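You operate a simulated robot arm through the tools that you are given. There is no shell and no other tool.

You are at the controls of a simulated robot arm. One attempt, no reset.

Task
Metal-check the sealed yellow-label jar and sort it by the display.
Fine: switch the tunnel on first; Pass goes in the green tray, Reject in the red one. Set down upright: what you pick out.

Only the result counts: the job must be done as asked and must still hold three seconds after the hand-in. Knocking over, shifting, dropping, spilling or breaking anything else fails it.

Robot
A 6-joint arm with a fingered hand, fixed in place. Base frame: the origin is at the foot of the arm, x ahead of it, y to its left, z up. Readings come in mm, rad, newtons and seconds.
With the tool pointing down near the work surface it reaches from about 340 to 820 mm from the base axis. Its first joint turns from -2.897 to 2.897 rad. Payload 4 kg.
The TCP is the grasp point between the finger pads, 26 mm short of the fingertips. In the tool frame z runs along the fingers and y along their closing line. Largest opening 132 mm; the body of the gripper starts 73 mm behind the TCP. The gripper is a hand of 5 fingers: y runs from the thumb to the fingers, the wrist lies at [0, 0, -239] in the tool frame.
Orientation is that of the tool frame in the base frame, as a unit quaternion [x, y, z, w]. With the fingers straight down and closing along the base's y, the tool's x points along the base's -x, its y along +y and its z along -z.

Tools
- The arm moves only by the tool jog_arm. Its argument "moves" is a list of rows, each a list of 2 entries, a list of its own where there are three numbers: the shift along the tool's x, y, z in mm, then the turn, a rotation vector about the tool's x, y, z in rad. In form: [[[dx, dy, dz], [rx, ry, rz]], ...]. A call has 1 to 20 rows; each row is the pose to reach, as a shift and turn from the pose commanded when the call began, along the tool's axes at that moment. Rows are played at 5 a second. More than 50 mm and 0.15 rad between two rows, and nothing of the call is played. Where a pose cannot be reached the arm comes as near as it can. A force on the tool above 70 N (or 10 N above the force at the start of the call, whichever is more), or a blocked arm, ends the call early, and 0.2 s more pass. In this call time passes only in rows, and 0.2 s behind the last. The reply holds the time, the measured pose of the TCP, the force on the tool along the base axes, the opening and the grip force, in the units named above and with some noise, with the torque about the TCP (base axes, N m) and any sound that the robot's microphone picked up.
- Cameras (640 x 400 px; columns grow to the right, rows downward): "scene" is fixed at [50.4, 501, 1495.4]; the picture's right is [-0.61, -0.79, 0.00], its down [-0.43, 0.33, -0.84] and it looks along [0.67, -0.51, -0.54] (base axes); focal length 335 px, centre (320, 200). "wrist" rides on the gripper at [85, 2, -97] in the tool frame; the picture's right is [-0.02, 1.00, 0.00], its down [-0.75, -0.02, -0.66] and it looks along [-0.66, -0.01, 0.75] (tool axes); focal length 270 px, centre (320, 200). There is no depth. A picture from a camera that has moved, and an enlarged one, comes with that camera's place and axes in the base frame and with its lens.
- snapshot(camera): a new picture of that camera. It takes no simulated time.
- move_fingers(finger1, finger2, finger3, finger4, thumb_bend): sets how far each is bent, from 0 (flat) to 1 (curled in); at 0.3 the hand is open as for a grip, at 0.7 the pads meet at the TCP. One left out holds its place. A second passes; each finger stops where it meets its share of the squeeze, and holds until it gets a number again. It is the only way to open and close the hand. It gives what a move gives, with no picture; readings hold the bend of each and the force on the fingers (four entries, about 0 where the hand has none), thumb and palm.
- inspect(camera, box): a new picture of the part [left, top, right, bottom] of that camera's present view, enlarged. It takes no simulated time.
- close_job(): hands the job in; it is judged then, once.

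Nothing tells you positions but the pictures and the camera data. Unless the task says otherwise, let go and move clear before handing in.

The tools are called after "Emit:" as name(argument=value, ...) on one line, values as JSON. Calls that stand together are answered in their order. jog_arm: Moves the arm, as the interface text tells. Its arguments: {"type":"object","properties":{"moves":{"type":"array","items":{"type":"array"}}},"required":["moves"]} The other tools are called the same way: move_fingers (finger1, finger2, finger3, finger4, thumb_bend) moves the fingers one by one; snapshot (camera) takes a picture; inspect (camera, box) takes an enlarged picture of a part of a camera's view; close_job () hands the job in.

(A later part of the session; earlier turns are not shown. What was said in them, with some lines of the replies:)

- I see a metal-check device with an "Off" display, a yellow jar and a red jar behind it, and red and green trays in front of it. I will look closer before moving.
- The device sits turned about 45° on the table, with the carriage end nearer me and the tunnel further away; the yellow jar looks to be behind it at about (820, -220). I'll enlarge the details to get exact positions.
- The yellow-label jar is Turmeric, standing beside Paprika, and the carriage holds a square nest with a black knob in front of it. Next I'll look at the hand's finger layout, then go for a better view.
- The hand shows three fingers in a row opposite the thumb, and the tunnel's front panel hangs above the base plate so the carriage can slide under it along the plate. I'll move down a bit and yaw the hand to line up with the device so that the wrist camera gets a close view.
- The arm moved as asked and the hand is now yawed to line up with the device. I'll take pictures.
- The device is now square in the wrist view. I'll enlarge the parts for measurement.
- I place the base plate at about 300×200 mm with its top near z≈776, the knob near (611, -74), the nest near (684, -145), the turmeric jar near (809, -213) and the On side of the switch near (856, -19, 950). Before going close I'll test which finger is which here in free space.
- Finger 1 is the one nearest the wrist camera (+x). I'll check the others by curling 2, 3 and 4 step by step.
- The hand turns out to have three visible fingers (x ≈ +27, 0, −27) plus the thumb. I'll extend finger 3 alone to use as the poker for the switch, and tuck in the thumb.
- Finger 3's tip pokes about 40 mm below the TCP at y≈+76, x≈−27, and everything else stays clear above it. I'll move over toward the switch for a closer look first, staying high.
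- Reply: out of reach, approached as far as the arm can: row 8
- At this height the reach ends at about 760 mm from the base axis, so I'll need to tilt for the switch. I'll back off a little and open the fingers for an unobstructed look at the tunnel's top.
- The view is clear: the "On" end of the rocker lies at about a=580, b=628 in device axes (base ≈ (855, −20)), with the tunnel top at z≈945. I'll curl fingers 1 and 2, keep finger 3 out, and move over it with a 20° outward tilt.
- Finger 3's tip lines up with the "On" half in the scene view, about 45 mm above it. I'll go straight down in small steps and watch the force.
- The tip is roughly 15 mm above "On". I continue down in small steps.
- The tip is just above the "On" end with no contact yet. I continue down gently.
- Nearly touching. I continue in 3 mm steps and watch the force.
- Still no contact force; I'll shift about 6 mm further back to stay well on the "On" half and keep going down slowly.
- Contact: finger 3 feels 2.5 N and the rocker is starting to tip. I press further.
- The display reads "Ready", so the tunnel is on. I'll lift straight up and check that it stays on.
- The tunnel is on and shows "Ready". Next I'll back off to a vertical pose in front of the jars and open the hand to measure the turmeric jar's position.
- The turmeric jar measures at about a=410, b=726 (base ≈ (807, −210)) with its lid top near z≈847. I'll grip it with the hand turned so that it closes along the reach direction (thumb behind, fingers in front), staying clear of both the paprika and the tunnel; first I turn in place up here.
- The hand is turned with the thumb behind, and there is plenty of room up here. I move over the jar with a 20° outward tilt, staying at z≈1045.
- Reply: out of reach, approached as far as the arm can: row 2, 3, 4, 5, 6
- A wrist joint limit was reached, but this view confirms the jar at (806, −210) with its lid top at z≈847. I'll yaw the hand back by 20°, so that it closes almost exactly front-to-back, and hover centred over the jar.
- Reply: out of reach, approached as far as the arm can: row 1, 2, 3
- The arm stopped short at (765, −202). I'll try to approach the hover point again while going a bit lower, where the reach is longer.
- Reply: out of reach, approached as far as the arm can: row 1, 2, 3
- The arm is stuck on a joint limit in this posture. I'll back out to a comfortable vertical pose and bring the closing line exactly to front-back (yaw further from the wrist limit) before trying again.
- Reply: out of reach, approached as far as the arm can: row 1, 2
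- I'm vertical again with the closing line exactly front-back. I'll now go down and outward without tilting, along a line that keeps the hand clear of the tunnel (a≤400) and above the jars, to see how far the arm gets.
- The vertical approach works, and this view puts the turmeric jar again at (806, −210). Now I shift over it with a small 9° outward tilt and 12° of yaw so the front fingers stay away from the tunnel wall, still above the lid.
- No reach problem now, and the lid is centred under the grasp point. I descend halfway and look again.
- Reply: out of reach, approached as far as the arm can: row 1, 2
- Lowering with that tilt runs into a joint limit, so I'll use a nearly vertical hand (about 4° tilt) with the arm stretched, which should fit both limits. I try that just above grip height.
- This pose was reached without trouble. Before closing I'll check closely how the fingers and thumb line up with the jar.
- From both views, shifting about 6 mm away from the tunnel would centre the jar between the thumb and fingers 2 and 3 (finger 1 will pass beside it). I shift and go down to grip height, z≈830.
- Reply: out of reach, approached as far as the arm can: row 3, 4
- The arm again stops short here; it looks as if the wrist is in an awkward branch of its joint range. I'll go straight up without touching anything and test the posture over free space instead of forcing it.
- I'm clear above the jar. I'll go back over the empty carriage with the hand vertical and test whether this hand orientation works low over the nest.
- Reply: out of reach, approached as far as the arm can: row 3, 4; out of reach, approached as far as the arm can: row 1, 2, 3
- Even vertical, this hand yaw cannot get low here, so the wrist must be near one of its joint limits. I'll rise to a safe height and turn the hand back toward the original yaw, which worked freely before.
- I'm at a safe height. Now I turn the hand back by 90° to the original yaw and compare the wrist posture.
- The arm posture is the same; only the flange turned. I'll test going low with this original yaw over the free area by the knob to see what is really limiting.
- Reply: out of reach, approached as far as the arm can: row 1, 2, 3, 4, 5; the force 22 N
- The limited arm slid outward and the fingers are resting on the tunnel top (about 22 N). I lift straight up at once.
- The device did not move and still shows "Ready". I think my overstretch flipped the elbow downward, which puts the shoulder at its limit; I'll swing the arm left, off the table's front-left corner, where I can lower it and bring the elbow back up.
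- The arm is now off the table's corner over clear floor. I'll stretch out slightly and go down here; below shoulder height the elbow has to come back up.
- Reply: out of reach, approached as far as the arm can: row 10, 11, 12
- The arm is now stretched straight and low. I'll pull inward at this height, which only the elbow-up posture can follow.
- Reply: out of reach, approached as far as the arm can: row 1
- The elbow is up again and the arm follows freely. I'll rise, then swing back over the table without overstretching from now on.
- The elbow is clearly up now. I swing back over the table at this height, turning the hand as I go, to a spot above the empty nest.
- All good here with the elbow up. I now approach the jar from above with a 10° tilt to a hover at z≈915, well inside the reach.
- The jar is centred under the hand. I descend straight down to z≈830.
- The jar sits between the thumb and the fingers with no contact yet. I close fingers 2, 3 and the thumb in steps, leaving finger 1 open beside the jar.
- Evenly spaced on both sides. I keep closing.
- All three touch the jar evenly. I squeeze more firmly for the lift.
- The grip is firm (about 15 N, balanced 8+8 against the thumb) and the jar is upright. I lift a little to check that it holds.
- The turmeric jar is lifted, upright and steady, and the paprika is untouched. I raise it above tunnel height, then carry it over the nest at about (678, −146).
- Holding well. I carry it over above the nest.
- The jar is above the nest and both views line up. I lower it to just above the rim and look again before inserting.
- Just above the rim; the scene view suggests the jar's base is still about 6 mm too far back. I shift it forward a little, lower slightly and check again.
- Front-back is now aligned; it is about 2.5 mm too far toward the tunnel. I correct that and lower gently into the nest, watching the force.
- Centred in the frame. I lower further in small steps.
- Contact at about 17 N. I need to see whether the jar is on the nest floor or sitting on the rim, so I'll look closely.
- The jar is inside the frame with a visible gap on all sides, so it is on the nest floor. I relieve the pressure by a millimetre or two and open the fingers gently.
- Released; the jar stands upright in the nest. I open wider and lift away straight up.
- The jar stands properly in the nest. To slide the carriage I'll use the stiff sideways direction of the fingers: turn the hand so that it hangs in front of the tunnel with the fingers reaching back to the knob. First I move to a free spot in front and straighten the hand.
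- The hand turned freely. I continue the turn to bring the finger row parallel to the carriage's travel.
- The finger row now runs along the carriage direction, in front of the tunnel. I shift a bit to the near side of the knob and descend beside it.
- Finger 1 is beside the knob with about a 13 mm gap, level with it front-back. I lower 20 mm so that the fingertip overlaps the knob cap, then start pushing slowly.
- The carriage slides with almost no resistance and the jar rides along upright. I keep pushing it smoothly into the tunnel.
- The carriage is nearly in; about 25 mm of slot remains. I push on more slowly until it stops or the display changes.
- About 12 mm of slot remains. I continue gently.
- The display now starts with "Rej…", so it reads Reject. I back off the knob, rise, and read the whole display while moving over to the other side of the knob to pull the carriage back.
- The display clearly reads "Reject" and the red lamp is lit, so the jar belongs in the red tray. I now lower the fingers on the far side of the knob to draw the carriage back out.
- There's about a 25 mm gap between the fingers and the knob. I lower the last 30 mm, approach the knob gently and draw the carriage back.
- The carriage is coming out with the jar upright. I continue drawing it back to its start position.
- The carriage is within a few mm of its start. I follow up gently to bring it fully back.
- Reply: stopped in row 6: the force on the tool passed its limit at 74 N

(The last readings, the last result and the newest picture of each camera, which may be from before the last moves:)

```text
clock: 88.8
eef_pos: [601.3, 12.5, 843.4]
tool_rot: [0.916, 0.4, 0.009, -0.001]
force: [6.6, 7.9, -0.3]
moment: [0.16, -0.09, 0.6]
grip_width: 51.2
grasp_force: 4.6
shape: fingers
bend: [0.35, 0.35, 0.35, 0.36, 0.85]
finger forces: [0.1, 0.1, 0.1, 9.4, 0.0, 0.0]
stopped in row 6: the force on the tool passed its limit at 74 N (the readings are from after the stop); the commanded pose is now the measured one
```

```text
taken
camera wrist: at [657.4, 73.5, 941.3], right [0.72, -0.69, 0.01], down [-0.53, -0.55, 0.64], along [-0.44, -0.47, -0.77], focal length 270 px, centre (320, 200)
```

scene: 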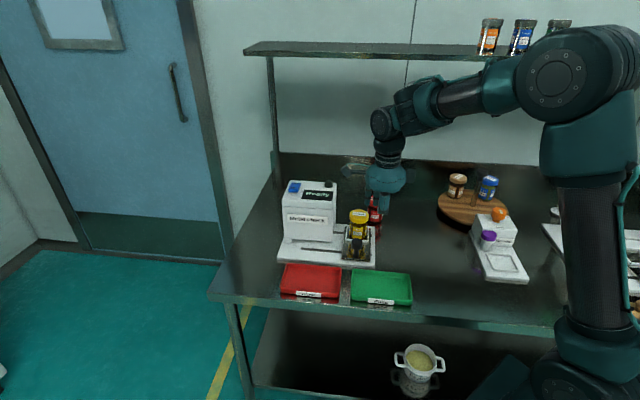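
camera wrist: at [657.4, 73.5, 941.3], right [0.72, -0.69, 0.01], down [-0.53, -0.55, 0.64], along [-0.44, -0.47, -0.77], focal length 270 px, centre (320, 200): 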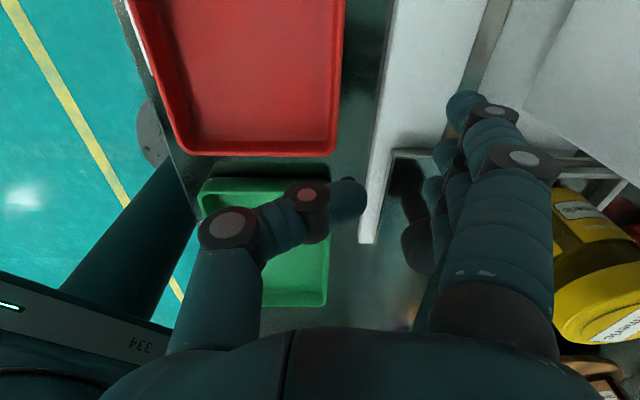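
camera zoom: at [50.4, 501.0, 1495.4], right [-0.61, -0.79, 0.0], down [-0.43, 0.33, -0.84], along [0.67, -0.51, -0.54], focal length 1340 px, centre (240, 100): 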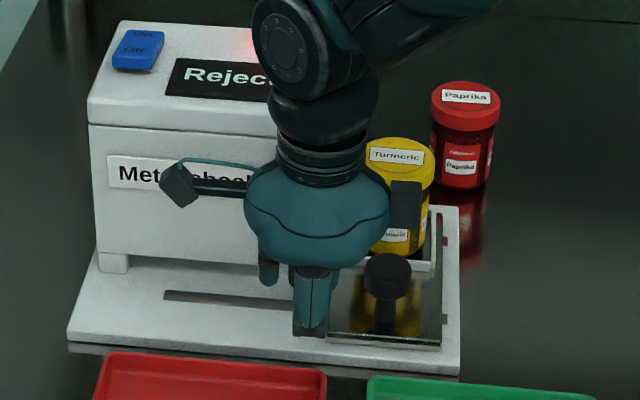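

A fourth finger, hidden from view, was the one touching the knob, and the carriage has now hit its end stop; the device itself has not moved. I back off the knob and rise.

Emit:
jog_arm(moves=[[[6, 0, 0], [0, 0, 0]], [[8, 0, 0], [0, 0, 0]], [[8, 0, -40], [0, 0, 0]], [[8, 0, -80], [0, 0, 0]], [[8, 0, -120], [0, 0, 0]], [[8, 0, -160], [0, 0, 0]]])

Emit:
inspect(camera="scene", box=[260, 160, 430, 310])

```text
clock: 90.2
eef_pos: [603.1, 16.1, 1003.8]
tool_rot: [0.917, 0.399, 0.009, -0.003]
force: [-0.5, -0.3, -0.6]
moment: [0.01, 0.02, 0.02]
grip_width: 51.7
grasp_force: 0.1
shape: fingers
bend: [0.35, 0.35, 0.35, 0.35, 0.85]
finger forces: [0.0, 0.0, 0.0, 0.1, 0.0, 0.1]
```

```text
2.67 times, centred on (345, 235) of scene
camera zoom: at [50.4, 501.0, 1495.4], right [-0.61, -0.79, 0.0], down [-0.43, 0.33, -0.84], along [0.67, -0.51, -0.54], focal length 894 px, centre (253, 107)
```

zoom: 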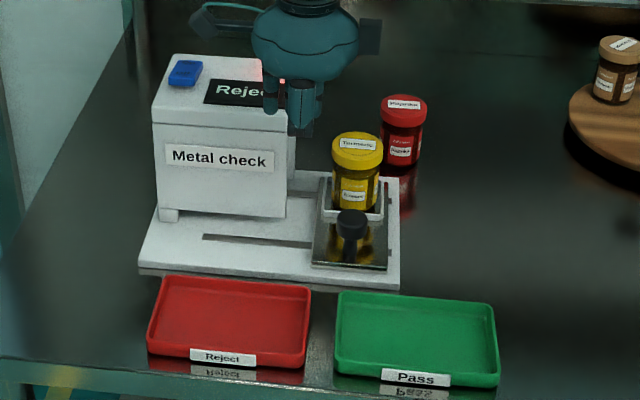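

Everything is where it should be. I turn the hand back to the orientation used for gripping the jar.

Emit:
jog_arm(moves=[[[0, 0, 0], [0, 0, -0.139]], [[0, 0, 0], [0, 0, -0.278]], [[0, 0, 0], [0, 0, -0.417]], [[0, 0, 0], [0, 0, -0.556]], [[0, 0, 0], [0, 0, -0.695]], [[0, 0, 0], [0, 0, -0.834]], [[0, 0, 0], [0, 0, -0.973]], [[0, 0, 0], [0, 0, -1.112]], [[0, 0, 0], [0, 0, -1.251]], [[0, 0, 0], [0, 0, -1.39]], [[0, 0, 0], [0, 0, -1.529]], [[0, 0, 0], [0, 0, -1.667]]])

Emit:
jog_arm(moves=[[[0, 0, 0], [0, 0, -0.139]], [[0, 0, 0], [0, 0, -0.278]], [[0, 0, 0], [0, 0, -0.417]], [[0, 0, 0], [0, 0, -0.556]], [[0, 0, 0], [0, 0, -0.695]], [[0, 0, 0], [0, 0, -0.834]], [[0, 0, 0], [0, 0, -0.973]], [[0, 0, 0], [0, 0, -1.112]], [[0, 0, 0], [0, 0, -1.251]], [[0, 0, 0], [0, 0, -1.39]], [[0, 0, 0], [0, 0, -1.529]], [[0, 0, 0], [0, 0, -1.667]]])

Emit:
move_fingers(finger1=0.4, finger2=0.4, finger3=0.4, finger4=0.4, thumb_bend=0.4)

Emit:
snapshot(camera="scene")

Emit:
snapshot(camera="wrist")

```text
clock: 92.8
eef_pos: [603.7, 15.9, 1002.2]
tool_rot: [0.319, 0.948, 0.007, 0.007]
force: [-0.4, -1.0, 0.0]
moment: [-0.02, -0.02, 0.02]
grip_width: 51.7
grasp_force: 0.0
shape: fingers
bend: [0.35, 0.35, 0.35, 0.35, 0.85]
finger forces: [0.0, 0.0, 0.1, 0.0, 0.0, 0.0]
```

```text
clock: 95.5
eef_pos: [602.4, 16.1, 1004.0]
tool_rot: [-0.487, 0.873, 0.001, 0.009]
force: [-0.1, -0.3, 0.3]
moment: [-0.03, -0.01, -0.01]
grip_width: 51.7
grasp_force: 0.0
shape: fingers
bend: [0.35, 0.35, 0.35, 0.35, 0.85]
finger forces: [0.0, 0.0, 0.1, 0.0, 0.0, 0.1]
```

```text
clock: 96.5
eef_pos: [603.3, 16.6, 1003.5]
tool_rot: [-0.485, 0.874, 0.0, 0.009]
force: [0.5, 0.4, 0.7]
moment: [-0.02, 0.02, -0.02]
grip_width: 106.8
grasp_force: 0.1
shape: fingers
bend: [0.4, 0.4, 0.4, 0.4, 0.4]
finger forces: [0.1, 0.0, 0.1, 0.0, 0.0, 0.0]
```

```text
taken
```

scene: 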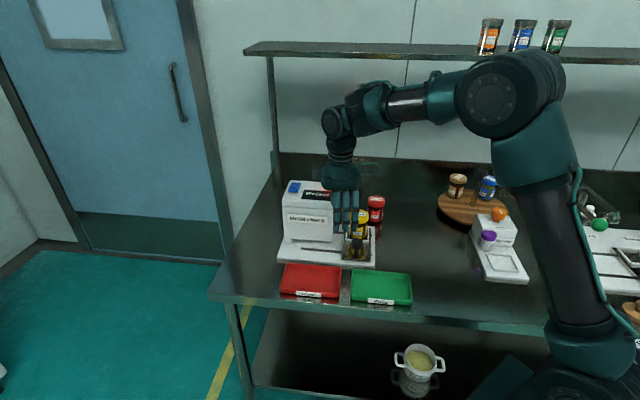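

```text
taken
camera wrist: at [555.3, -54.7, 1097.8], right [-0.84, 0.55, -0.01], down [0.4, 0.62, 0.67], along [0.37, 0.56, -0.74], focal length 270 px, centre (320, 200)
```

wrist: 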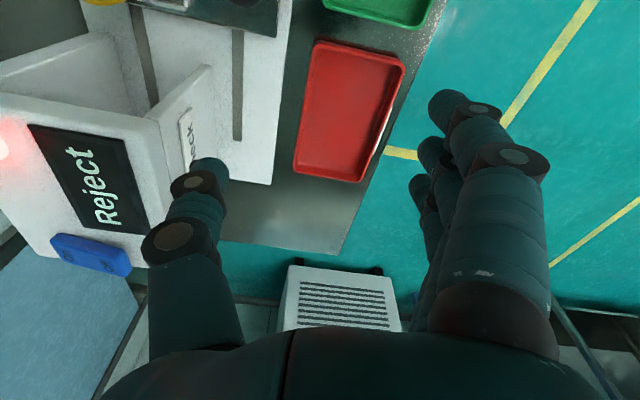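

"Reject" is confirmed. I move over the nest, hand vertical, to pick the jar up again.

Emit:
jog_arm(moves=[[[19.8, -30, 0], [-0.002, 0.003, 0.021]], [[39.6, -60.2, 0], [-0.003, 0.006, 0.042]], [[59.3, -90.2, 0], [-0.005, 0.01, 0.063]], [[79.1, -120.3, 0], [-0.006, 0.013, 0.084]], [[98.9, -150.4, 0], [-0.008, 0.016, 0.1055]], [[98.9, -150.4, 25], [-0.008, 0.016, 0.1055]]])

Emit:
snapshot(camera="wrist")

Emit:
inspect(camera="scene", box=[310, 170, 410, 270])

```text
clock: 97.8
eef_pos: [679.0, -147.5, 976.6]
tool_rot: [-0.438, 0.899, 0.0, 0.0]
force: [0.7, -0.5, -0.5]
moment: [0.01, -0.03, -0.05]
grip_width: 107.1
grasp_force: 0.2
shape: fingers
bend: [0.4, 0.4, 0.4, 0.4, 0.4]
finger forces: [0.0, 0.1, 0.0, 0.1, 0.0, 0.0]
```

```text
taken
camera wrist: at [624.8, -211.8, 1073.9], right [-0.78, 0.63, 0.0], down [0.48, 0.58, 0.66], along [0.42, 0.51, -0.75], focal length 270 px, centre (320, 200)
```

wrist: 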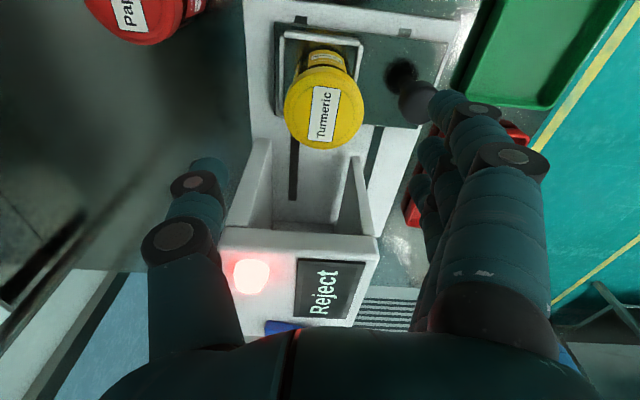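

```text
4.00 times, centred on (360, 220) of scene
camera zoom: at [50.4, 501.0, 1495.4], right [-0.61, -0.79, 0.0], down [-0.43, 0.33, -0.84], along [0.67, -0.51, -0.54], focal length 1340 px, centre (160, 120)
```

zoom: 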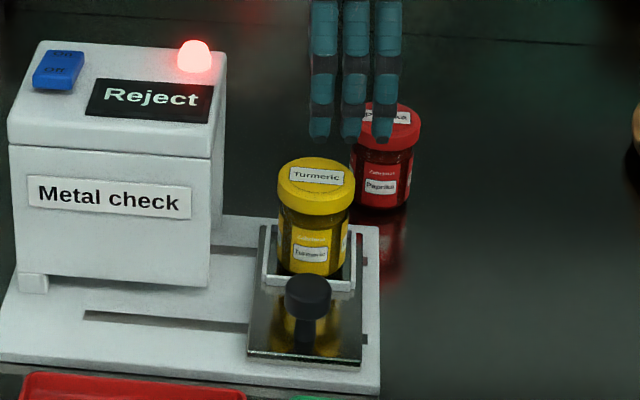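

The jar sits at about a=371, b=585 in the nest. I narrow the opening a bit for clearance from the knob and descend to grip height.

Emit:
move_fingers(finger1=0.43, finger2=0.45, finger3=0.45, finger4=0.43, thumb_bend=0.43)

Emit:
jog_arm(moves=[[[0, 1.5, 25], [0, 0, 0]], [[0, 1.5, 50], [0, 0, 0]], [[0, 1.5, 70], [0, 0, 0]]])

Emit:
snapshot(camera="wrist")

Emit:
inspect(camera="scene", box=[320, 190, 400, 260])

```text
clock: 98.8
eef_pos: [677.9, -147.4, 978.3]
tool_rot: [-0.44, 0.898, 0.001, 0.0]
force: [0.0, 0.4, -0.2]
moment: [0.02, 0.0, -0.01]
grip_width: 98.6
grasp_force: 0.1
shape: fingers
bend: [0.43, 0.45, 0.45, 0.43, 0.43]
finger forces: [0.1, 0.1, 0.0, 0.0, 0.0, 0.0]
```

```text
clock: 99.7
eef_pos: [676.6, -145.2, 908.7]
tool_rot: [-0.439, 0.899, 0.001, 0.0]
force: [-0.7, 0.3, -0.8]
moment: [0.0, 0.0, -0.01]
grip_width: 98.4
grasp_force: 0.1
shape: fingers
bend: [0.43, 0.45, 0.45, 0.43, 0.43]
finger forces: [0.0, 0.0, 0.0, 0.0, 0.0, 0.0]
```

```text
taken
camera wrist: at [623.7, -210.4, 1004.2], right [-0.78, 0.63, 0.0], down [0.47, 0.58, 0.66], along [0.42, 0.51, -0.75], focal length 270 px, centre (320, 200)
```

wrist: 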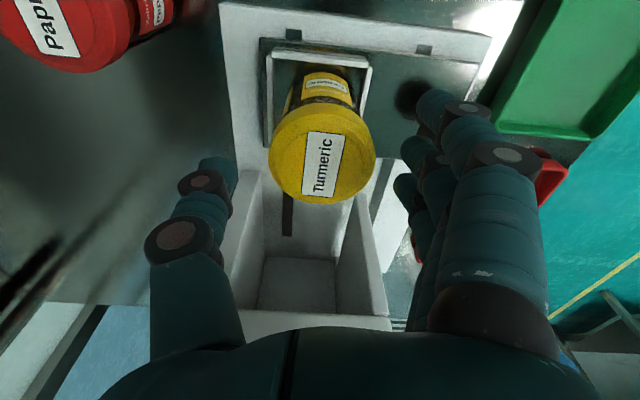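

```text
5.71 times, centred on (360, 225) of scene
camera zoom: at [50.4, 501.0, 1495.4], right [-0.61, -0.79, 0.0], down [-0.43, 0.33, -0.84], along [0.67, -0.51, -0.54], focal length 1915 px, centre (91, 57)
```

zoom: 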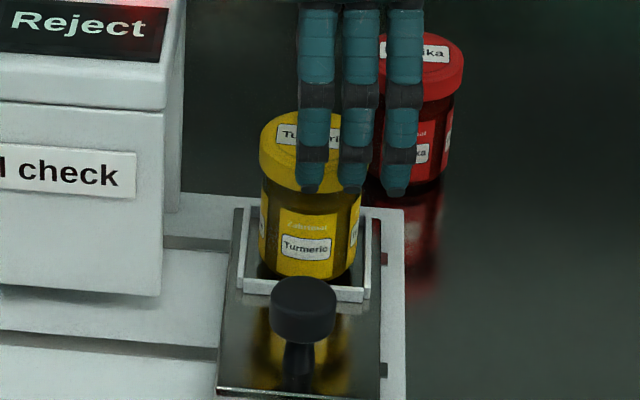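

Aligned as in the first grip. I go down further and check the knob clearance.

Emit:
jog_arm(moves=[[[0, 0, 18], [0, 0, 0]], [[0, 0, 36], [0, 0, 0]]])

Emit:
inspect(camera="scene", box=[320, 190, 400, 260])

Emit:
inspect(camera="wrist", box=[180, 20, 480, 260])

```text
clock: 100.2
eef_pos: [676.7, -145.3, 872.4]
tool_rot: [-0.439, 0.898, 0.0, -0.001]
force: [0.5, -0.5, 0.5]
moment: [0.01, -0.01, 0.03]
grip_width: 98.0
grasp_force: 0.0
shape: fingers
bend: [0.43, 0.45, 0.45, 0.43, 0.43]
finger forces: [0.0, 0.0, 0.1, 0.0, 0.0, 0.0]
```

```text
5.71 times, centred on (360, 225) of scene
camera zoom: at [50.4, 501.0, 1495.4], right [-0.61, -0.79, 0.0], down [-0.43, 0.33, -0.84], along [0.67, -0.51, -0.54], focal length 1915 px, centre (91, 57)
```

zoom: 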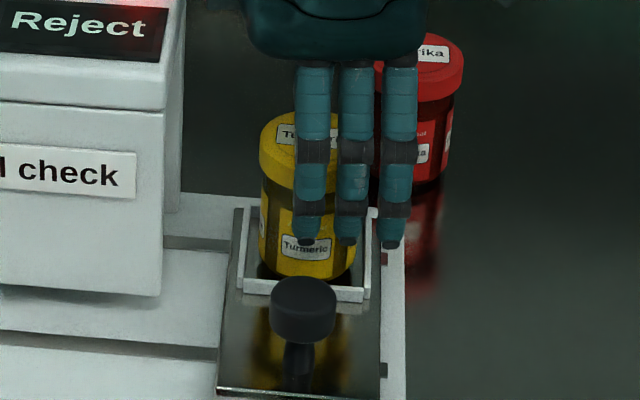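

```text
1.67 times, centred on (330, 140) of wrist
camera zoom: at [623.6, -210.8, 968.3], right [-0.78, 0.63, 0.0], down [0.48, 0.58, 0.66], along [0.41, 0.51, -0.75], focal length 450 px, centre (303, 300)
```

zoom: 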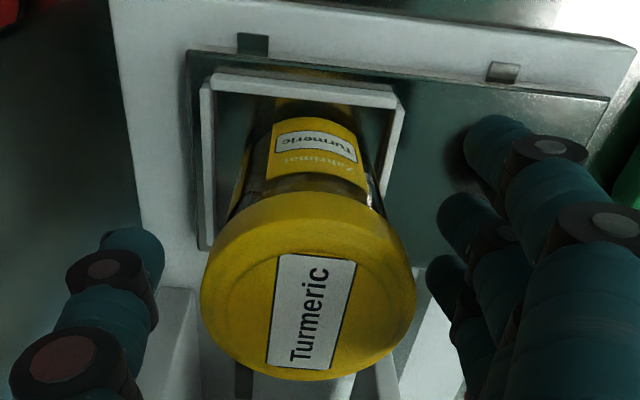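

Centred, with about 10 mm to the knob. I lower the last 17 mm and close on the jar.

Emit:
jog_arm(moves=[[[0, 0, 9], [0, 0, 0]], [[0, 0, 17], [0, 0, 0]]])

Emit:
move_fingers(finger2=0.52, finger3=0.5, thumb_bend=0.5)

Emit:
snapshot(camera="wrist")

Emit:
inspect(camera="scene", box=[320, 190, 400, 260])

```text
clock: 100.8
eef_pos: [677.7, -146.5, 854.3]
tool_rot: [-0.44, 0.898, 0.001, 0.0]
force: [0.0, 0.3, -0.9]
moment: [0.03, 0.0, 0.02]
grip_width: 98.1
grasp_force: 0.0
shape: fingers
bend: [0.43, 0.45, 0.45, 0.43, 0.43]
finger forces: [0.0, 0.0, 0.1, 0.0, 0.1, 0.0]
```

```text
clock: 101.8
eef_pos: [676.6, -147.6, 853.9]
tool_rot: [-0.439, 0.898, 0.001, 0.0]
force: [0.4, -0.5, -1.0]
moment: [-0.03, 0.01, -0.01]
grip_width: 87.2
grasp_force: 0.0
shape: fingers
bend: [0.43, 0.52, 0.5, 0.43, 0.5]
finger forces: [0.1, 0.0, 0.1, 0.0, 0.0, 0.1]
```

```text
taken
camera wrist: at [623.9, -211.1, 951.0], right [-0.78, 0.63, 0.0], down [0.48, 0.58, 0.66], along [0.41, 0.51, -0.75], focal length 270 px, centre (320, 200)
```

wrist: 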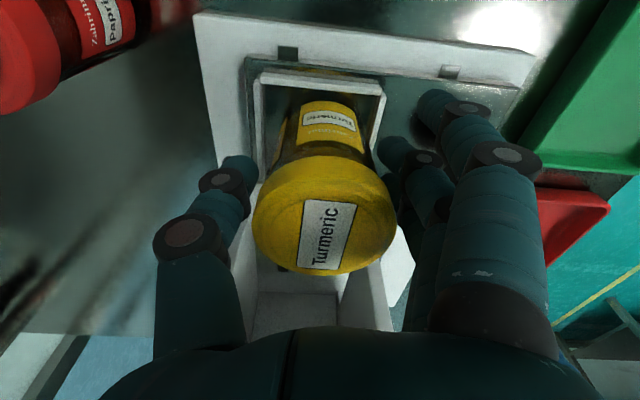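

```text
5.71 times, centred on (360, 225) of scene
camera zoom: at [50.4, 501.0, 1495.4], right [-0.61, -0.79, 0.0], down [-0.43, 0.33, -0.84], along [0.67, -0.51, -0.54], focal length 1915 px, centre (91, 57)
```

zoom: 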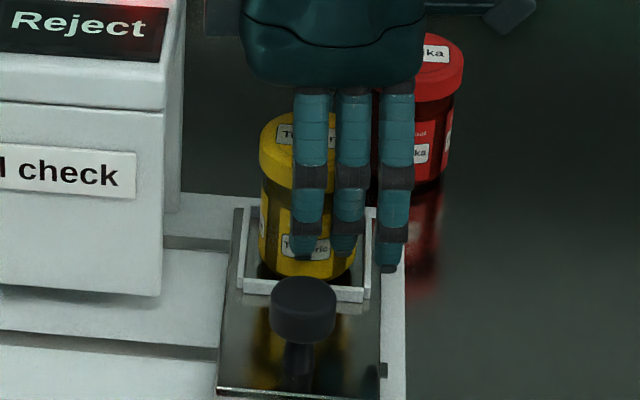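

Almost touching on both sides. I close onto the jar and then squeeze.

Emit:
move_fingers(finger2=0.57, finger3=0.55, thumb_bend=0.56)

Emit:
move_fingers(finger2=0.65, finger3=0.65, thumb_bend=0.65)

Emit:
snapshot(camera="wrist")

Emit:
inspect(camera="scene", box=[320, 190, 400, 260])

```text
clock: 102.8
eef_pos: [678.1, -146.2, 856.1]
tool_rot: [-0.439, 0.899, 0.0, -0.001]
force: [-0.9, 0.1, -0.2]
moment: [-0.02, 0.02, -0.02]
grip_width: 81.5
grasp_force: 3.7
shape: fingers
bend: [0.43, 0.54, 0.53, 0.43, 0.54]
finger forces: [0.0, 1.3, 2.0, 0.1, 3.5, 0.0]
```

```text
clock: 103.8
eef_pos: [677.8, -146.7, 855.9]
tool_rot: [-0.44, 0.898, 0.0, 0.0]
force: [1.4, -0.3, -0.4]
moment: [0.0, 0.0, 0.0]
grip_width: 80.1
grasp_force: 14.2
shape: fingers
bend: [0.43, 0.55, 0.53, 0.43, 0.59]
finger forces: [0.1, 7.1, 7.7, 0.1, 14.7, 0.0]
```

```text
taken
camera wrist: at [623.9, -211.1, 950.9], right [-0.78, 0.63, 0.0], down [0.48, 0.58, 0.66], along [0.41, 0.51, -0.75], focal length 270 px, centre (320, 200)
```

wrist: 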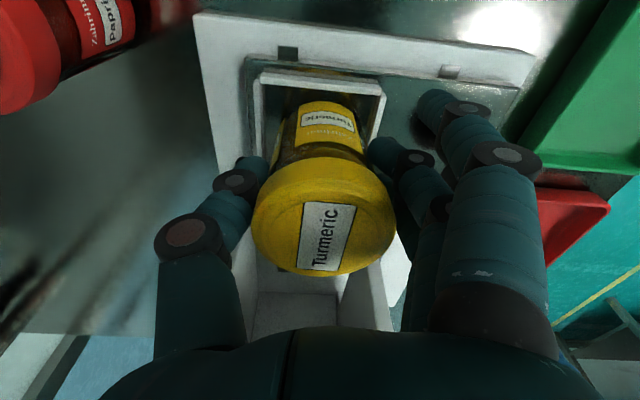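

```text
5.71 times, centred on (360, 225) of scene
camera zoom: at [50.4, 501.0, 1495.4], right [-0.61, -0.79, 0.0], down [-0.43, 0.33, -0.84], along [0.67, -0.51, -0.54], focal length 1915 px, centre (91, 57)
```

zoom: 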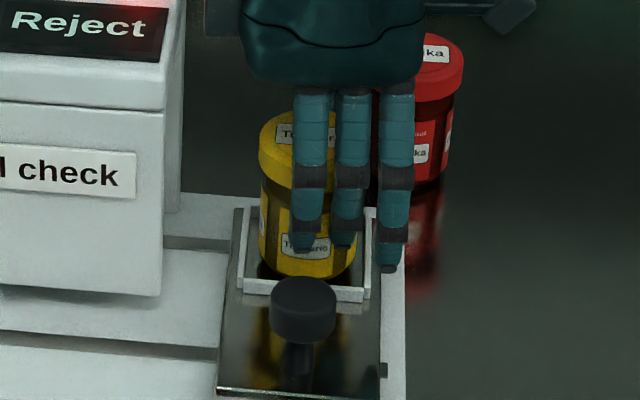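

A firm, balanced grip. I lift straight up out of the nest.

Emit:
jog_arm(moves=[[[0, 0, -5], [0, 0, 0]], [[0, 0, -12], [0, 0, 0]], [[0, 0, -22], [0, 0, 0]], [[0, 0, -40], [0, 0, 0]], [[0, 0, -60], [0, 0, 0]], [[0, 0, -80], [0, 0, 0]]])

Emit:
snapshot(camera="wrist")

Emit:
inspect(camera="scene", box=[280, 160, 420, 310])

```text
clock: 105.2
eef_pos: [677.4, -146.8, 935.7]
tool_rot: [-0.439, 0.898, 0.0, 0.0]
force: [-0.3, 1.3, -0.7]
moment: [-0.01, 0.05, -0.02]
grip_width: 80.0
grasp_force: 14.5
shape: fingers
bend: [0.43, 0.55, 0.53, 0.43, 0.59]
finger forces: [0.0, 7.1, 7.6, 0.0, 14.6, 0.0]
```

```text
taken
camera wrist: at [623.8, -210.1, 1031.6], right [-0.78, 0.63, 0.0], down [0.48, 0.58, 0.66], along [0.41, 0.51, -0.75], focal length 270 px, centre (320, 200)
```

wrist: 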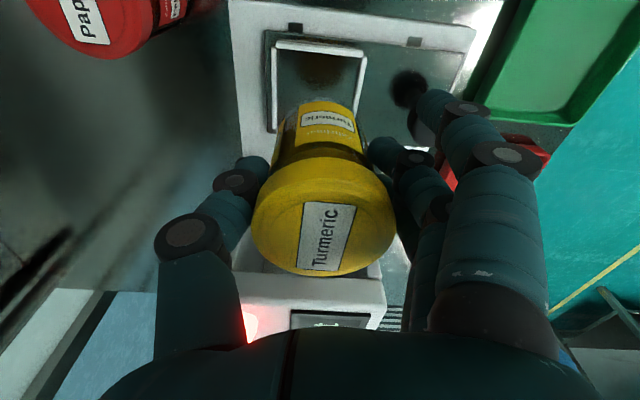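

```text
2.67 times, centred on (350, 235) of scene
camera zoom: at [50.4, 501.0, 1495.4], right [-0.61, -0.79, 0.0], down [-0.43, 0.33, -0.84], along [0.67, -0.51, -0.54], focal length 894 px, centre (240, 107)
```

zoom: 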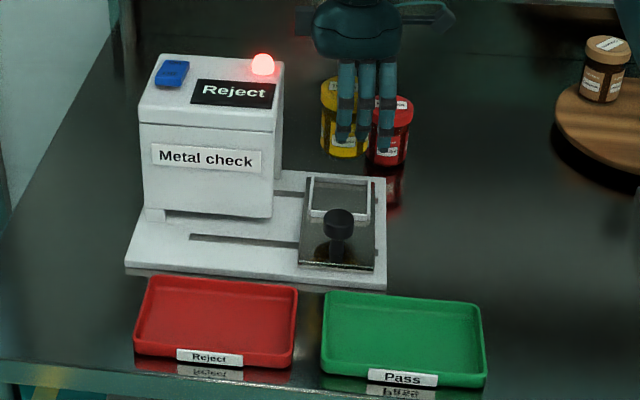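

The jar is lifted cleanly from the nest. Next I carry it forward past the knob and then sideways to above the middle of the red tray (a≈497, b≈381), keeping clear of the tunnel corner.

Emit:
jog_arm(moves=[[[-3.3, 31.3, 0], [0, 0, 0]], [[-6.7, 62.6, 0], [0, 0, 0]], [[-10, 93.9, 0], [0, 0, 0]], [[-13.4, 125.1, 0], [0, 0, 0]], [[-16.7, 156.4, 0], [0, 0, 0]], [[-20.1, 187.7, 0], [0, 0, 0]], [[-42, 188, 0], [0, 0, 0]], [[-70, 188.5, 0], [0, 0, 0]], [[-98, 189, 0], [0, 0, 0]], [[-126, 189.4, 0], [0, 0, 0]], [[-151.7, 189.8, 0], [0, 0, 0]]])

Emit:
snapshot(camera="wrist")

Emit:
inspect(camera="scene", box=[250, 180, 420, 310])

```text
clock: 107.7
eef_pos: [620.7, 87.8, 934.2]
tool_rot: [-0.439, 0.899, 0.001, 0.0]
force: [-0.1, 0.0, -2.1]
moment: [0.0, 0.0, 0.0]
grip_width: 80.0
grasp_force: 14.4
shape: fingers
bend: [0.43, 0.55, 0.53, 0.43, 0.59]
finger forces: [0.0, 7.1, 7.7, 0.1, 14.4, 0.1]
```

```text
taken
camera wrist: at [567.4, 24.9, 1030.8], right [-0.78, 0.63, 0.0], down [0.48, 0.58, 0.66], along [0.41, 0.51, -0.75], focal length 270 px, centre (320, 200)
```

wrist: 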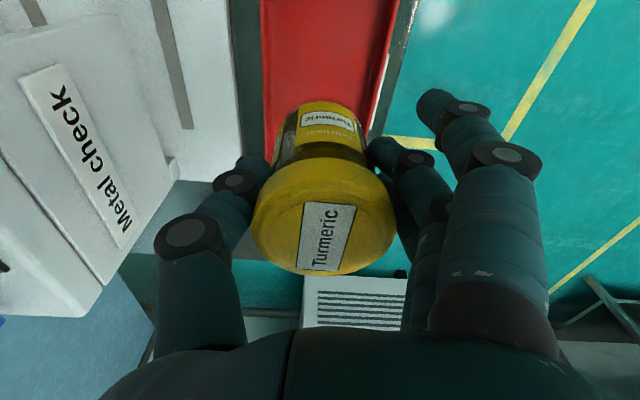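

```text
3.08 times, centred on (335, 245) of scene
camera zoom: at [50.4, 501.0, 1495.4], right [-0.61, -0.79, 0.0], down [-0.43, 0.33, -0.84], along [0.67, -0.51, -0.54], focal length 1031 px, centre (274, 62)
```

zoom: 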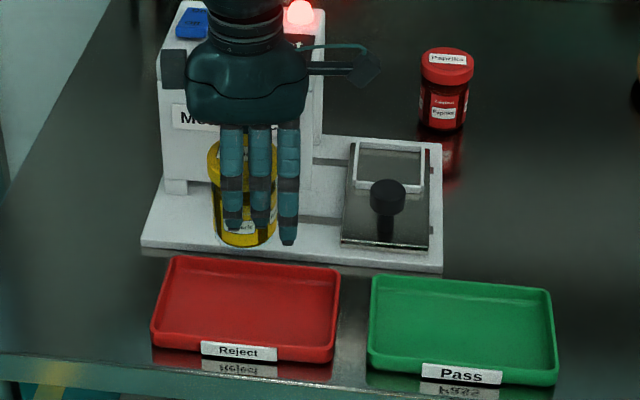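

The jar is over the middle of the red tray. I lower it most of the way and look.

Emit:
jog_arm(moves=[[[0, 0, 25], [0, 0, 0]], [[0, 0, 50], [0, 0, 0]], [[0, 0, 70], [0, 0, 0]], [[0, 0, 82], [0, 0, 0]]])

Emit:
inspect(camera="scene", box=[260, 210, 370, 310])

Emit:
snapshot(camera="wrist")

```text
clock: 108.7
eef_pos: [622.3, 90.0, 854.5]
tool_rot: [-0.439, 0.899, 0.001, -0.001]
force: [0.0, 0.2, -1.0]
moment: [-0.01, -0.05, 0.0]
grip_width: 79.8
grasp_force: 14.1
shape: fingers
bend: [0.43, 0.55, 0.53, 0.43, 0.59]
finger forces: [0.0, 7.1, 7.5, 0.1, 14.3, 0.0]
```

```text
4.00 times, centred on (315, 260) of scene
camera zoom: at [50.4, 501.0, 1495.4], right [-0.61, -0.79, 0.0], down [-0.43, 0.33, -0.84], along [0.67, -0.51, -0.54], focal length 1340 px, centre (340, -40)
```

zoom: 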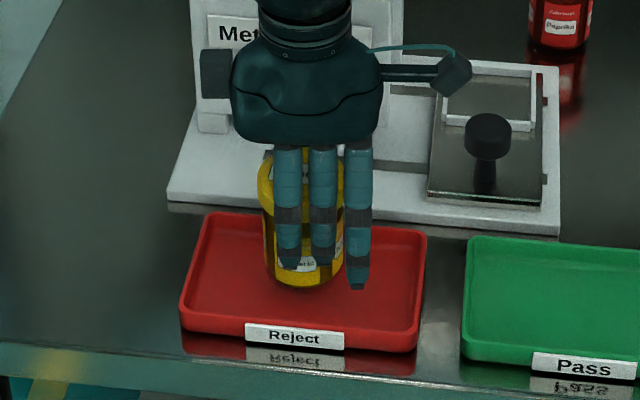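

```text
taken
camera wrist: at [567.4, 24.9, 949.3], right [-0.78, 0.63, 0.0], down [0.48, 0.58, 0.66], along [0.41, 0.51, -0.75], focal length 270 px, centre (320, 200)
```

wrist: 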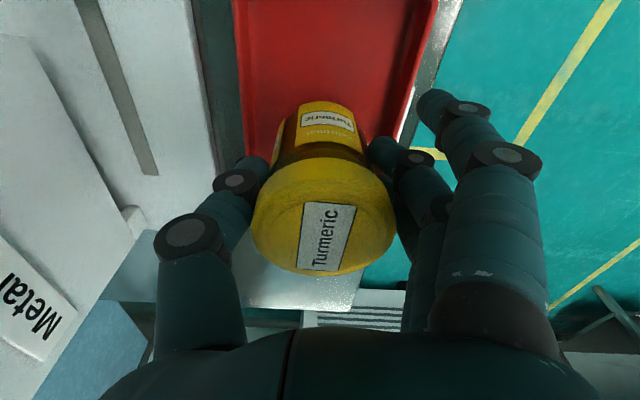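

It is well inside the tray. I lower in small steps until it touches.

Emit:
jog_arm(moves=[[[0, 0, 4], [0, 0, 0]], [[0, 0, 8], [0, 0, 0]], [[0, 0, 12], [0, 0, 0]]])

Emit:
jog_arm(moves=[[[0, 0, 2], [0, 0, 0]], [[0, 0, 4], [0, 0, 0]]])

Emit:
inspect(camera="scene", box=[260, 210, 370, 310])

```text
clock: 109.5
eef_pos: [620.7, 88.9, 840.8]
tool_rot: [-0.438, 0.899, 0.0, 0.0]
force: [-0.2, 0.6, -0.7]
moment: [0.01, 0.02, -0.01]
grip_width: 79.8
grasp_force: 14.4
shape: fingers
bend: [0.43, 0.55, 0.53, 0.43, 0.59]
finger forces: [0.0, 7.0, 7.5, 0.0, 14.4, 0.1]
```

```text
clock: 110.0
eef_pos: [621.1, 89.1, 837.3]
tool_rot: [-0.439, 0.898, 0.0, 0.0]
force: [-0.2, -0.4, -1.9]
moment: [-0.03, 0.01, -0.03]
grip_width: 80.2
grasp_force: 14.7
shape: fingers
bend: [0.43, 0.55, 0.53, 0.43, 0.59]
finger forces: [0.1, 7.1, 7.6, 0.0, 14.4, 0.0]
```

```text
4.00 times, centred on (315, 260) of scene
camera zoom: at [50.4, 501.0, 1495.4], right [-0.61, -0.79, 0.0], down [-0.43, 0.33, -0.84], along [0.67, -0.51, -0.54], focal length 1340 px, centre (340, -40)
```

zoom: 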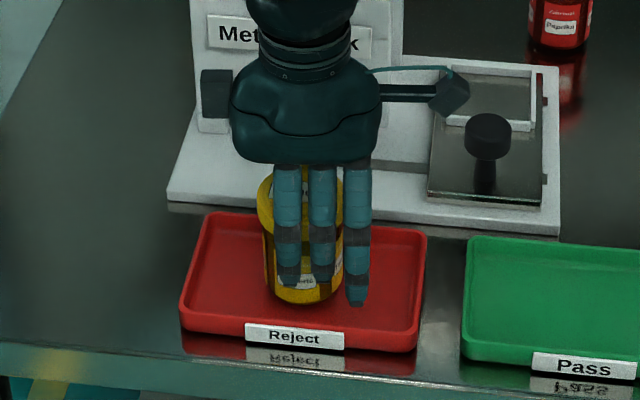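

No contact yet. I continue down 2 mm at a time.

Emit:
jog_arm(moves=[[[0, 0, 2], [0, 0, 0]], [[0, 0, 3], [0, 0, 0]]])

Emit:
jog_arm(moves=[[[0, 0, 2], [0, 0, 0]]])

```text
clock: 110.7
eef_pos: [621.4, 91.0, 833.8]
tool_rot: [-0.439, 0.898, 0.001, 0.0]
force: [-1.2, 0.4, -2.3]
moment: [0.0, -0.02, 0.0]
grip_width: 80.1
grasp_force: 14.8
shape: fingers
bend: [0.43, 0.55, 0.53, 0.43, 0.59]
finger forces: [0.1, 7.1, 7.6, 0.1, 14.4, 0.0]
```

```text
clock: 111.0
eef_pos: [621.5, 89.1, 831.6]
tool_rot: [-0.439, 0.898, 0.002, -0.001]
force: [0.0, -0.6, 1.6]
moment: [0.04, 0.06, 0.0]
grip_width: 80.0
grasp_force: 14.9
shape: fingers
bend: [0.43, 0.55, 0.53, 0.43, 0.59]
finger forces: [0.0, 7.2, 7.6, 0.0, 14.7, 0.1]
```

The force just changed sign, so the base is touching the tray. One more millimetre, then I check and release.

Emit:
jog_arm(moves=[[[0, 0, 1], [0, 0, 0]]])

Emit:
inspect(camera="scene", box=[280, 225, 350, 290])

```text
clock: 111.5
eef_pos: [621.9, 90.8, 831.5]
tool_rot: [-0.439, 0.899, 0.001, 0.001]
force: [-0.1, -2.3, 8.0]
moment: [0.06, 0.14, 0.04]
grip_width: 79.8
grasp_force: 15.3
shape: fingers
bend: [0.43, 0.55, 0.53, 0.43, 0.59]
finger forces: [0.1, 7.7, 7.4, 0.0, 15.2, 0.1]
```

```text
6.15 times, centred on (315, 258) of scene
camera zoom: at [50.4, 501.0, 1495.4], right [-0.61, -0.79, 0.0], down [-0.43, 0.33, -0.84], along [0.67, -0.51, -0.54], focal length 2062 px, centre (351, -154)
```

zoom: 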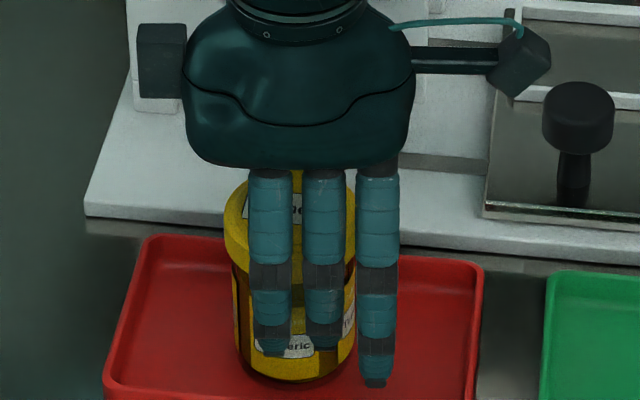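

The jar stands on the tray with about 8 N contact. I open the fingers gently.

Emit:
move_fingers(finger2=0.52, finger3=0.5, thumb_bend=0.55)

Emit:
move_fingers(finger1=0.4, finger2=0.42, finger3=0.42, finger4=0.4, thumb_bend=0.4)

Emit:
snapshot(camera="wrist")

Emit:
inspect(camera="scene", box=[280, 225, 350, 290])

```text
clock: 112.5
eef_pos: [620.7, 89.0, 831.3]
tool_rot: [-0.439, 0.898, 0.0, -0.001]
force: [0.3, 0.3, -1.5]
moment: [-0.01, -0.01, 0.01]
grip_width: 79.5
grasp_force: 0.3
shape: fingers
bend: [0.43, 0.52, 0.5, 0.43, 0.55]
finger forces: [0.0, 0.2, 0.2, 0.0, 0.6, 0.0]
```

```text
clock: 113.5
eef_pos: [621.6, 90.8, 832.6]
tool_rot: [-0.439, 0.898, 0.0, -0.001]
force: [0.1, -0.3, 0.4]
moment: [-0.01, 0.0, -0.03]
grip_width: 106.5
grasp_force: 0.0
shape: fingers
bend: [0.4, 0.42, 0.42, 0.4, 0.4]
finger forces: [0.0, 0.0, 0.0, 0.1, 0.1, 0.1]
```

```text
taken
camera wrist: at [567.6, 25.4, 927.2], right [-0.78, 0.63, 0.0], down [0.48, 0.58, 0.66], along [0.41, 0.51, -0.75], focal length 270 px, centre (320, 200)
```

wrist: 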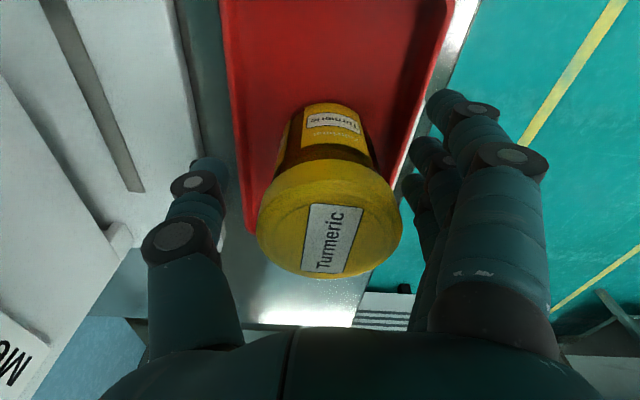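

```text
6.15 times, centred on (315, 258) of scene
camera zoom: at [50.4, 501.0, 1495.4], right [-0.61, -0.79, 0.0], down [-0.43, 0.33, -0.84], along [0.67, -0.51, -0.54], focal length 2062 px, centre (351, -154)
```

zoom: 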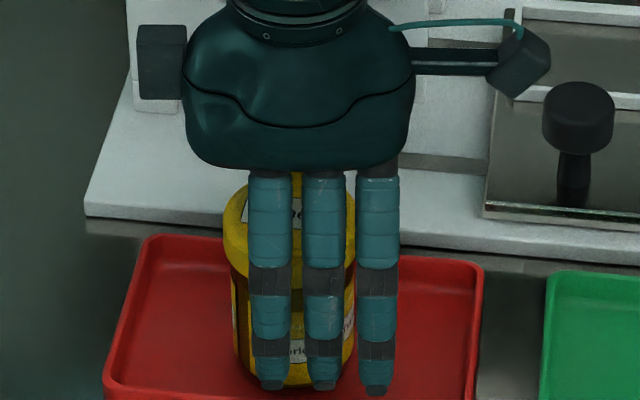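

Released, with no forces on any finger. I open wider and lift straight up.

Emit:
move_fingers(finger1=0.33, finger2=0.33, finger3=0.33, finger4=0.33, thumb_bend=0.35)

Emit:
jog_arm(moves=[[[0, 0, -10], [0, 0, 0]], [[0, 0, -25], [0, 0, 0]], [[0, 0, -50], [0, 0, 0]], [[0, 0, -90], [0, 0, 0]], [[0, 0, -130], [0, 0, 0]], [[0, 0, -170], [0, 0, 0]], [[0, 0, -200], [0, 0, 0]]])

Emit:
snapshot(camera="scene")

Emit:
inspect(camera="scene", box=[260, 160, 430, 310])

Emit:
snapshot(camera="wrist")

```text
clock: 114.5
eef_pos: [621.5, 89.2, 830.3]
tool_rot: [-0.44, 0.898, 0.0, 0.0]
force: [-0.4, 0.3, 0.2]
moment: [0.0, -0.02, 0.0]
grip_width: 125.7
grasp_force: 0.0
shape: fingers
bend: [0.33, 0.33, 0.33, 0.33, 0.35]
finger forces: [0.1, 0.0, 0.0, 0.0, 0.0, 0.1]
```

```text
clock: 116.0
eef_pos: [621.0, 89.9, 1031.3]
tool_rot: [-0.439, 0.898, 0.001, 0.0]
force: [-0.3, -0.4, -0.2]
moment: [-0.01, 0.0, 0.0]
grip_width: 125.7
grasp_force: 0.0
shape: fingers
bend: [0.33, 0.33, 0.33, 0.33, 0.35]
finger forces: [0.1, 0.1, 0.0, 0.1, 0.0, 0.1]
```

```text
taken
```

scene: 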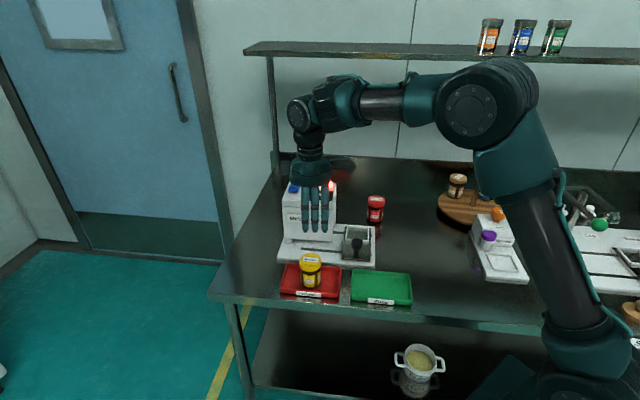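

```text
2.67 times, centred on (345, 235) of scene
camera zoom: at [50.4, 501.0, 1495.4], right [-0.61, -0.79, 0.0], down [-0.43, 0.33, -0.84], along [0.67, -0.51, -0.54], focal length 894 px, centre (253, 107)
```

zoom: 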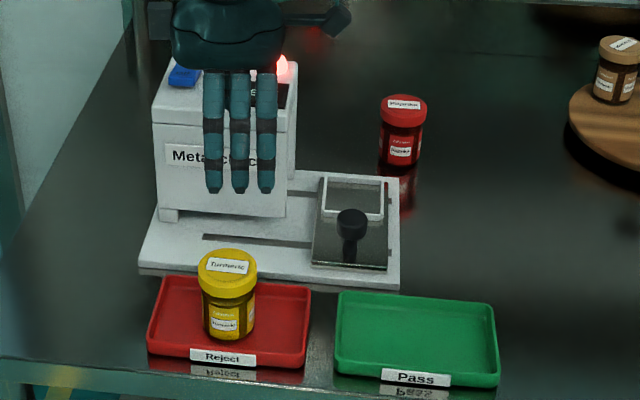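

```text
taken
camera wrist: at [567.6, 25.3, 1127.6], right [-0.78, 0.63, 0.0], down [0.48, 0.58, 0.66], along [0.41, 0.51, -0.75], focal length 270 px, centre (320, 200)
```

wrist: 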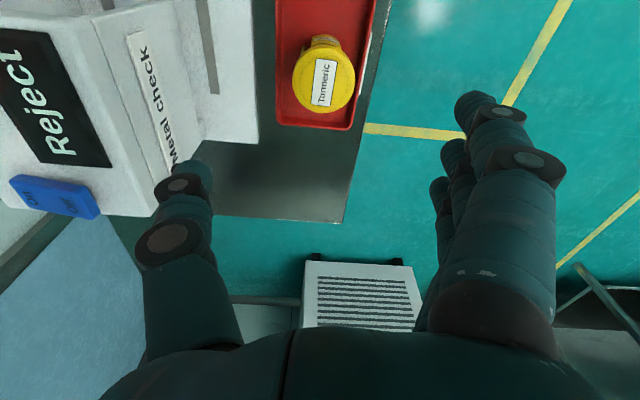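

The turmeric jar stands in the red "Reject" tray and everything else is in its place. I take one closer look to make sure it is flat and upright.

Emit:
inspect(camera="scene", box=[275, 235, 345, 305])

Emit:
inspect(camera="wrist", box=[250, 0, 400, 140])

Emit:
inspect(camera="scene", box=[430, 160, 640, 300])

```text
5.71 times, centred on (310, 270) of scene
camera zoom: at [50.4, 501.0, 1495.4], right [-0.61, -0.79, 0.0], down [-0.43, 0.33, -0.84], along [0.67, -0.51, -0.54], focal length 1915 px, centre (377, -200)
```

zoom: 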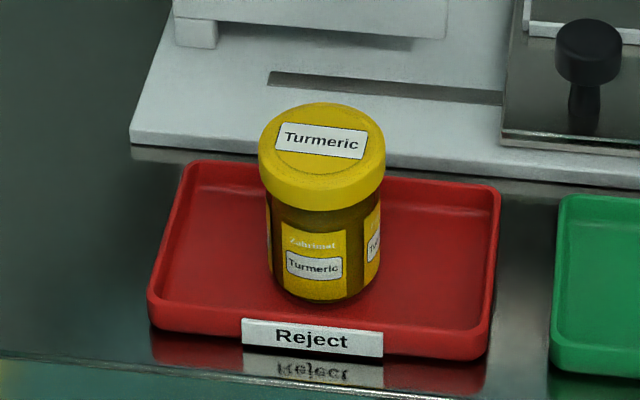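

```text
2.86 times, centred on (325, 70) of wrist
camera zoom: at [567.6, 25.3, 1127.6], right [-0.78, 0.63, 0.0], down [0.48, 0.58, 0.66], along [0.41, 0.51, -0.75], focal length 772 px, centre (306, 571)
```

zoom: 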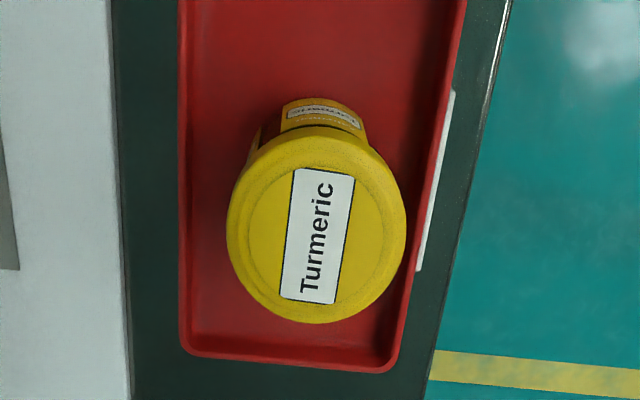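

```text
2.86 times, centred on (535, 230) of scene
camera zoom: at [50.4, 501.0, 1495.4], right [-0.61, -0.79, 0.0], down [-0.43, 0.33, -0.84], along [0.67, -0.51, -0.54], focal length 958 px, centre (-294, 114)
```

zoom: 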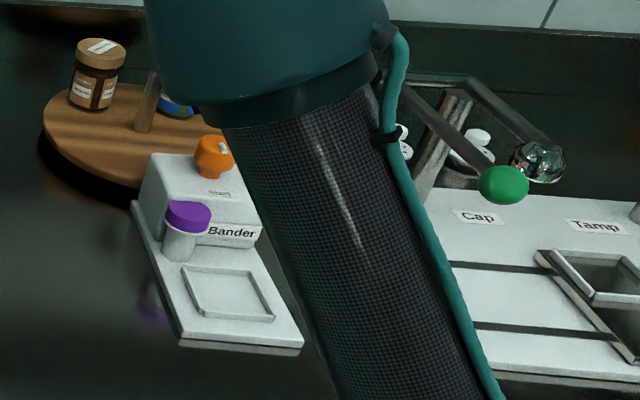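

The turmeric jar stands flat and upright inside the red "Reject" tray. The paprika and everything else are where they were, and the hand is open and clear above. I hand in the job.

Emit:
close_job()

```text
The job is handed in.
```

The turmeric (yellow-label) jar read "Reject" on the metal check, with the red lamp lit. It now stands upright in the red tray. I switched the tunnel on first, and the display showed "Ready" before the jar went in. The job is handed in, but the judge returned no result.

Two contacts happened along the way:
- **Tunnel top:** while the arm was near a joint limit, the fingers rested on the tunnel top with about 22 N. I lifted off at once.
- **Carriage end stop:** pulling the carriage back, it hit its end stop and the force peaked at 74 N.

Pictures taken after each contact showed the device had not moved, and the last views show the paprika jar, the trays and the device in place. The carriage is back at its start position, the tunnel is still on, and the hand is open and clear above the tray.
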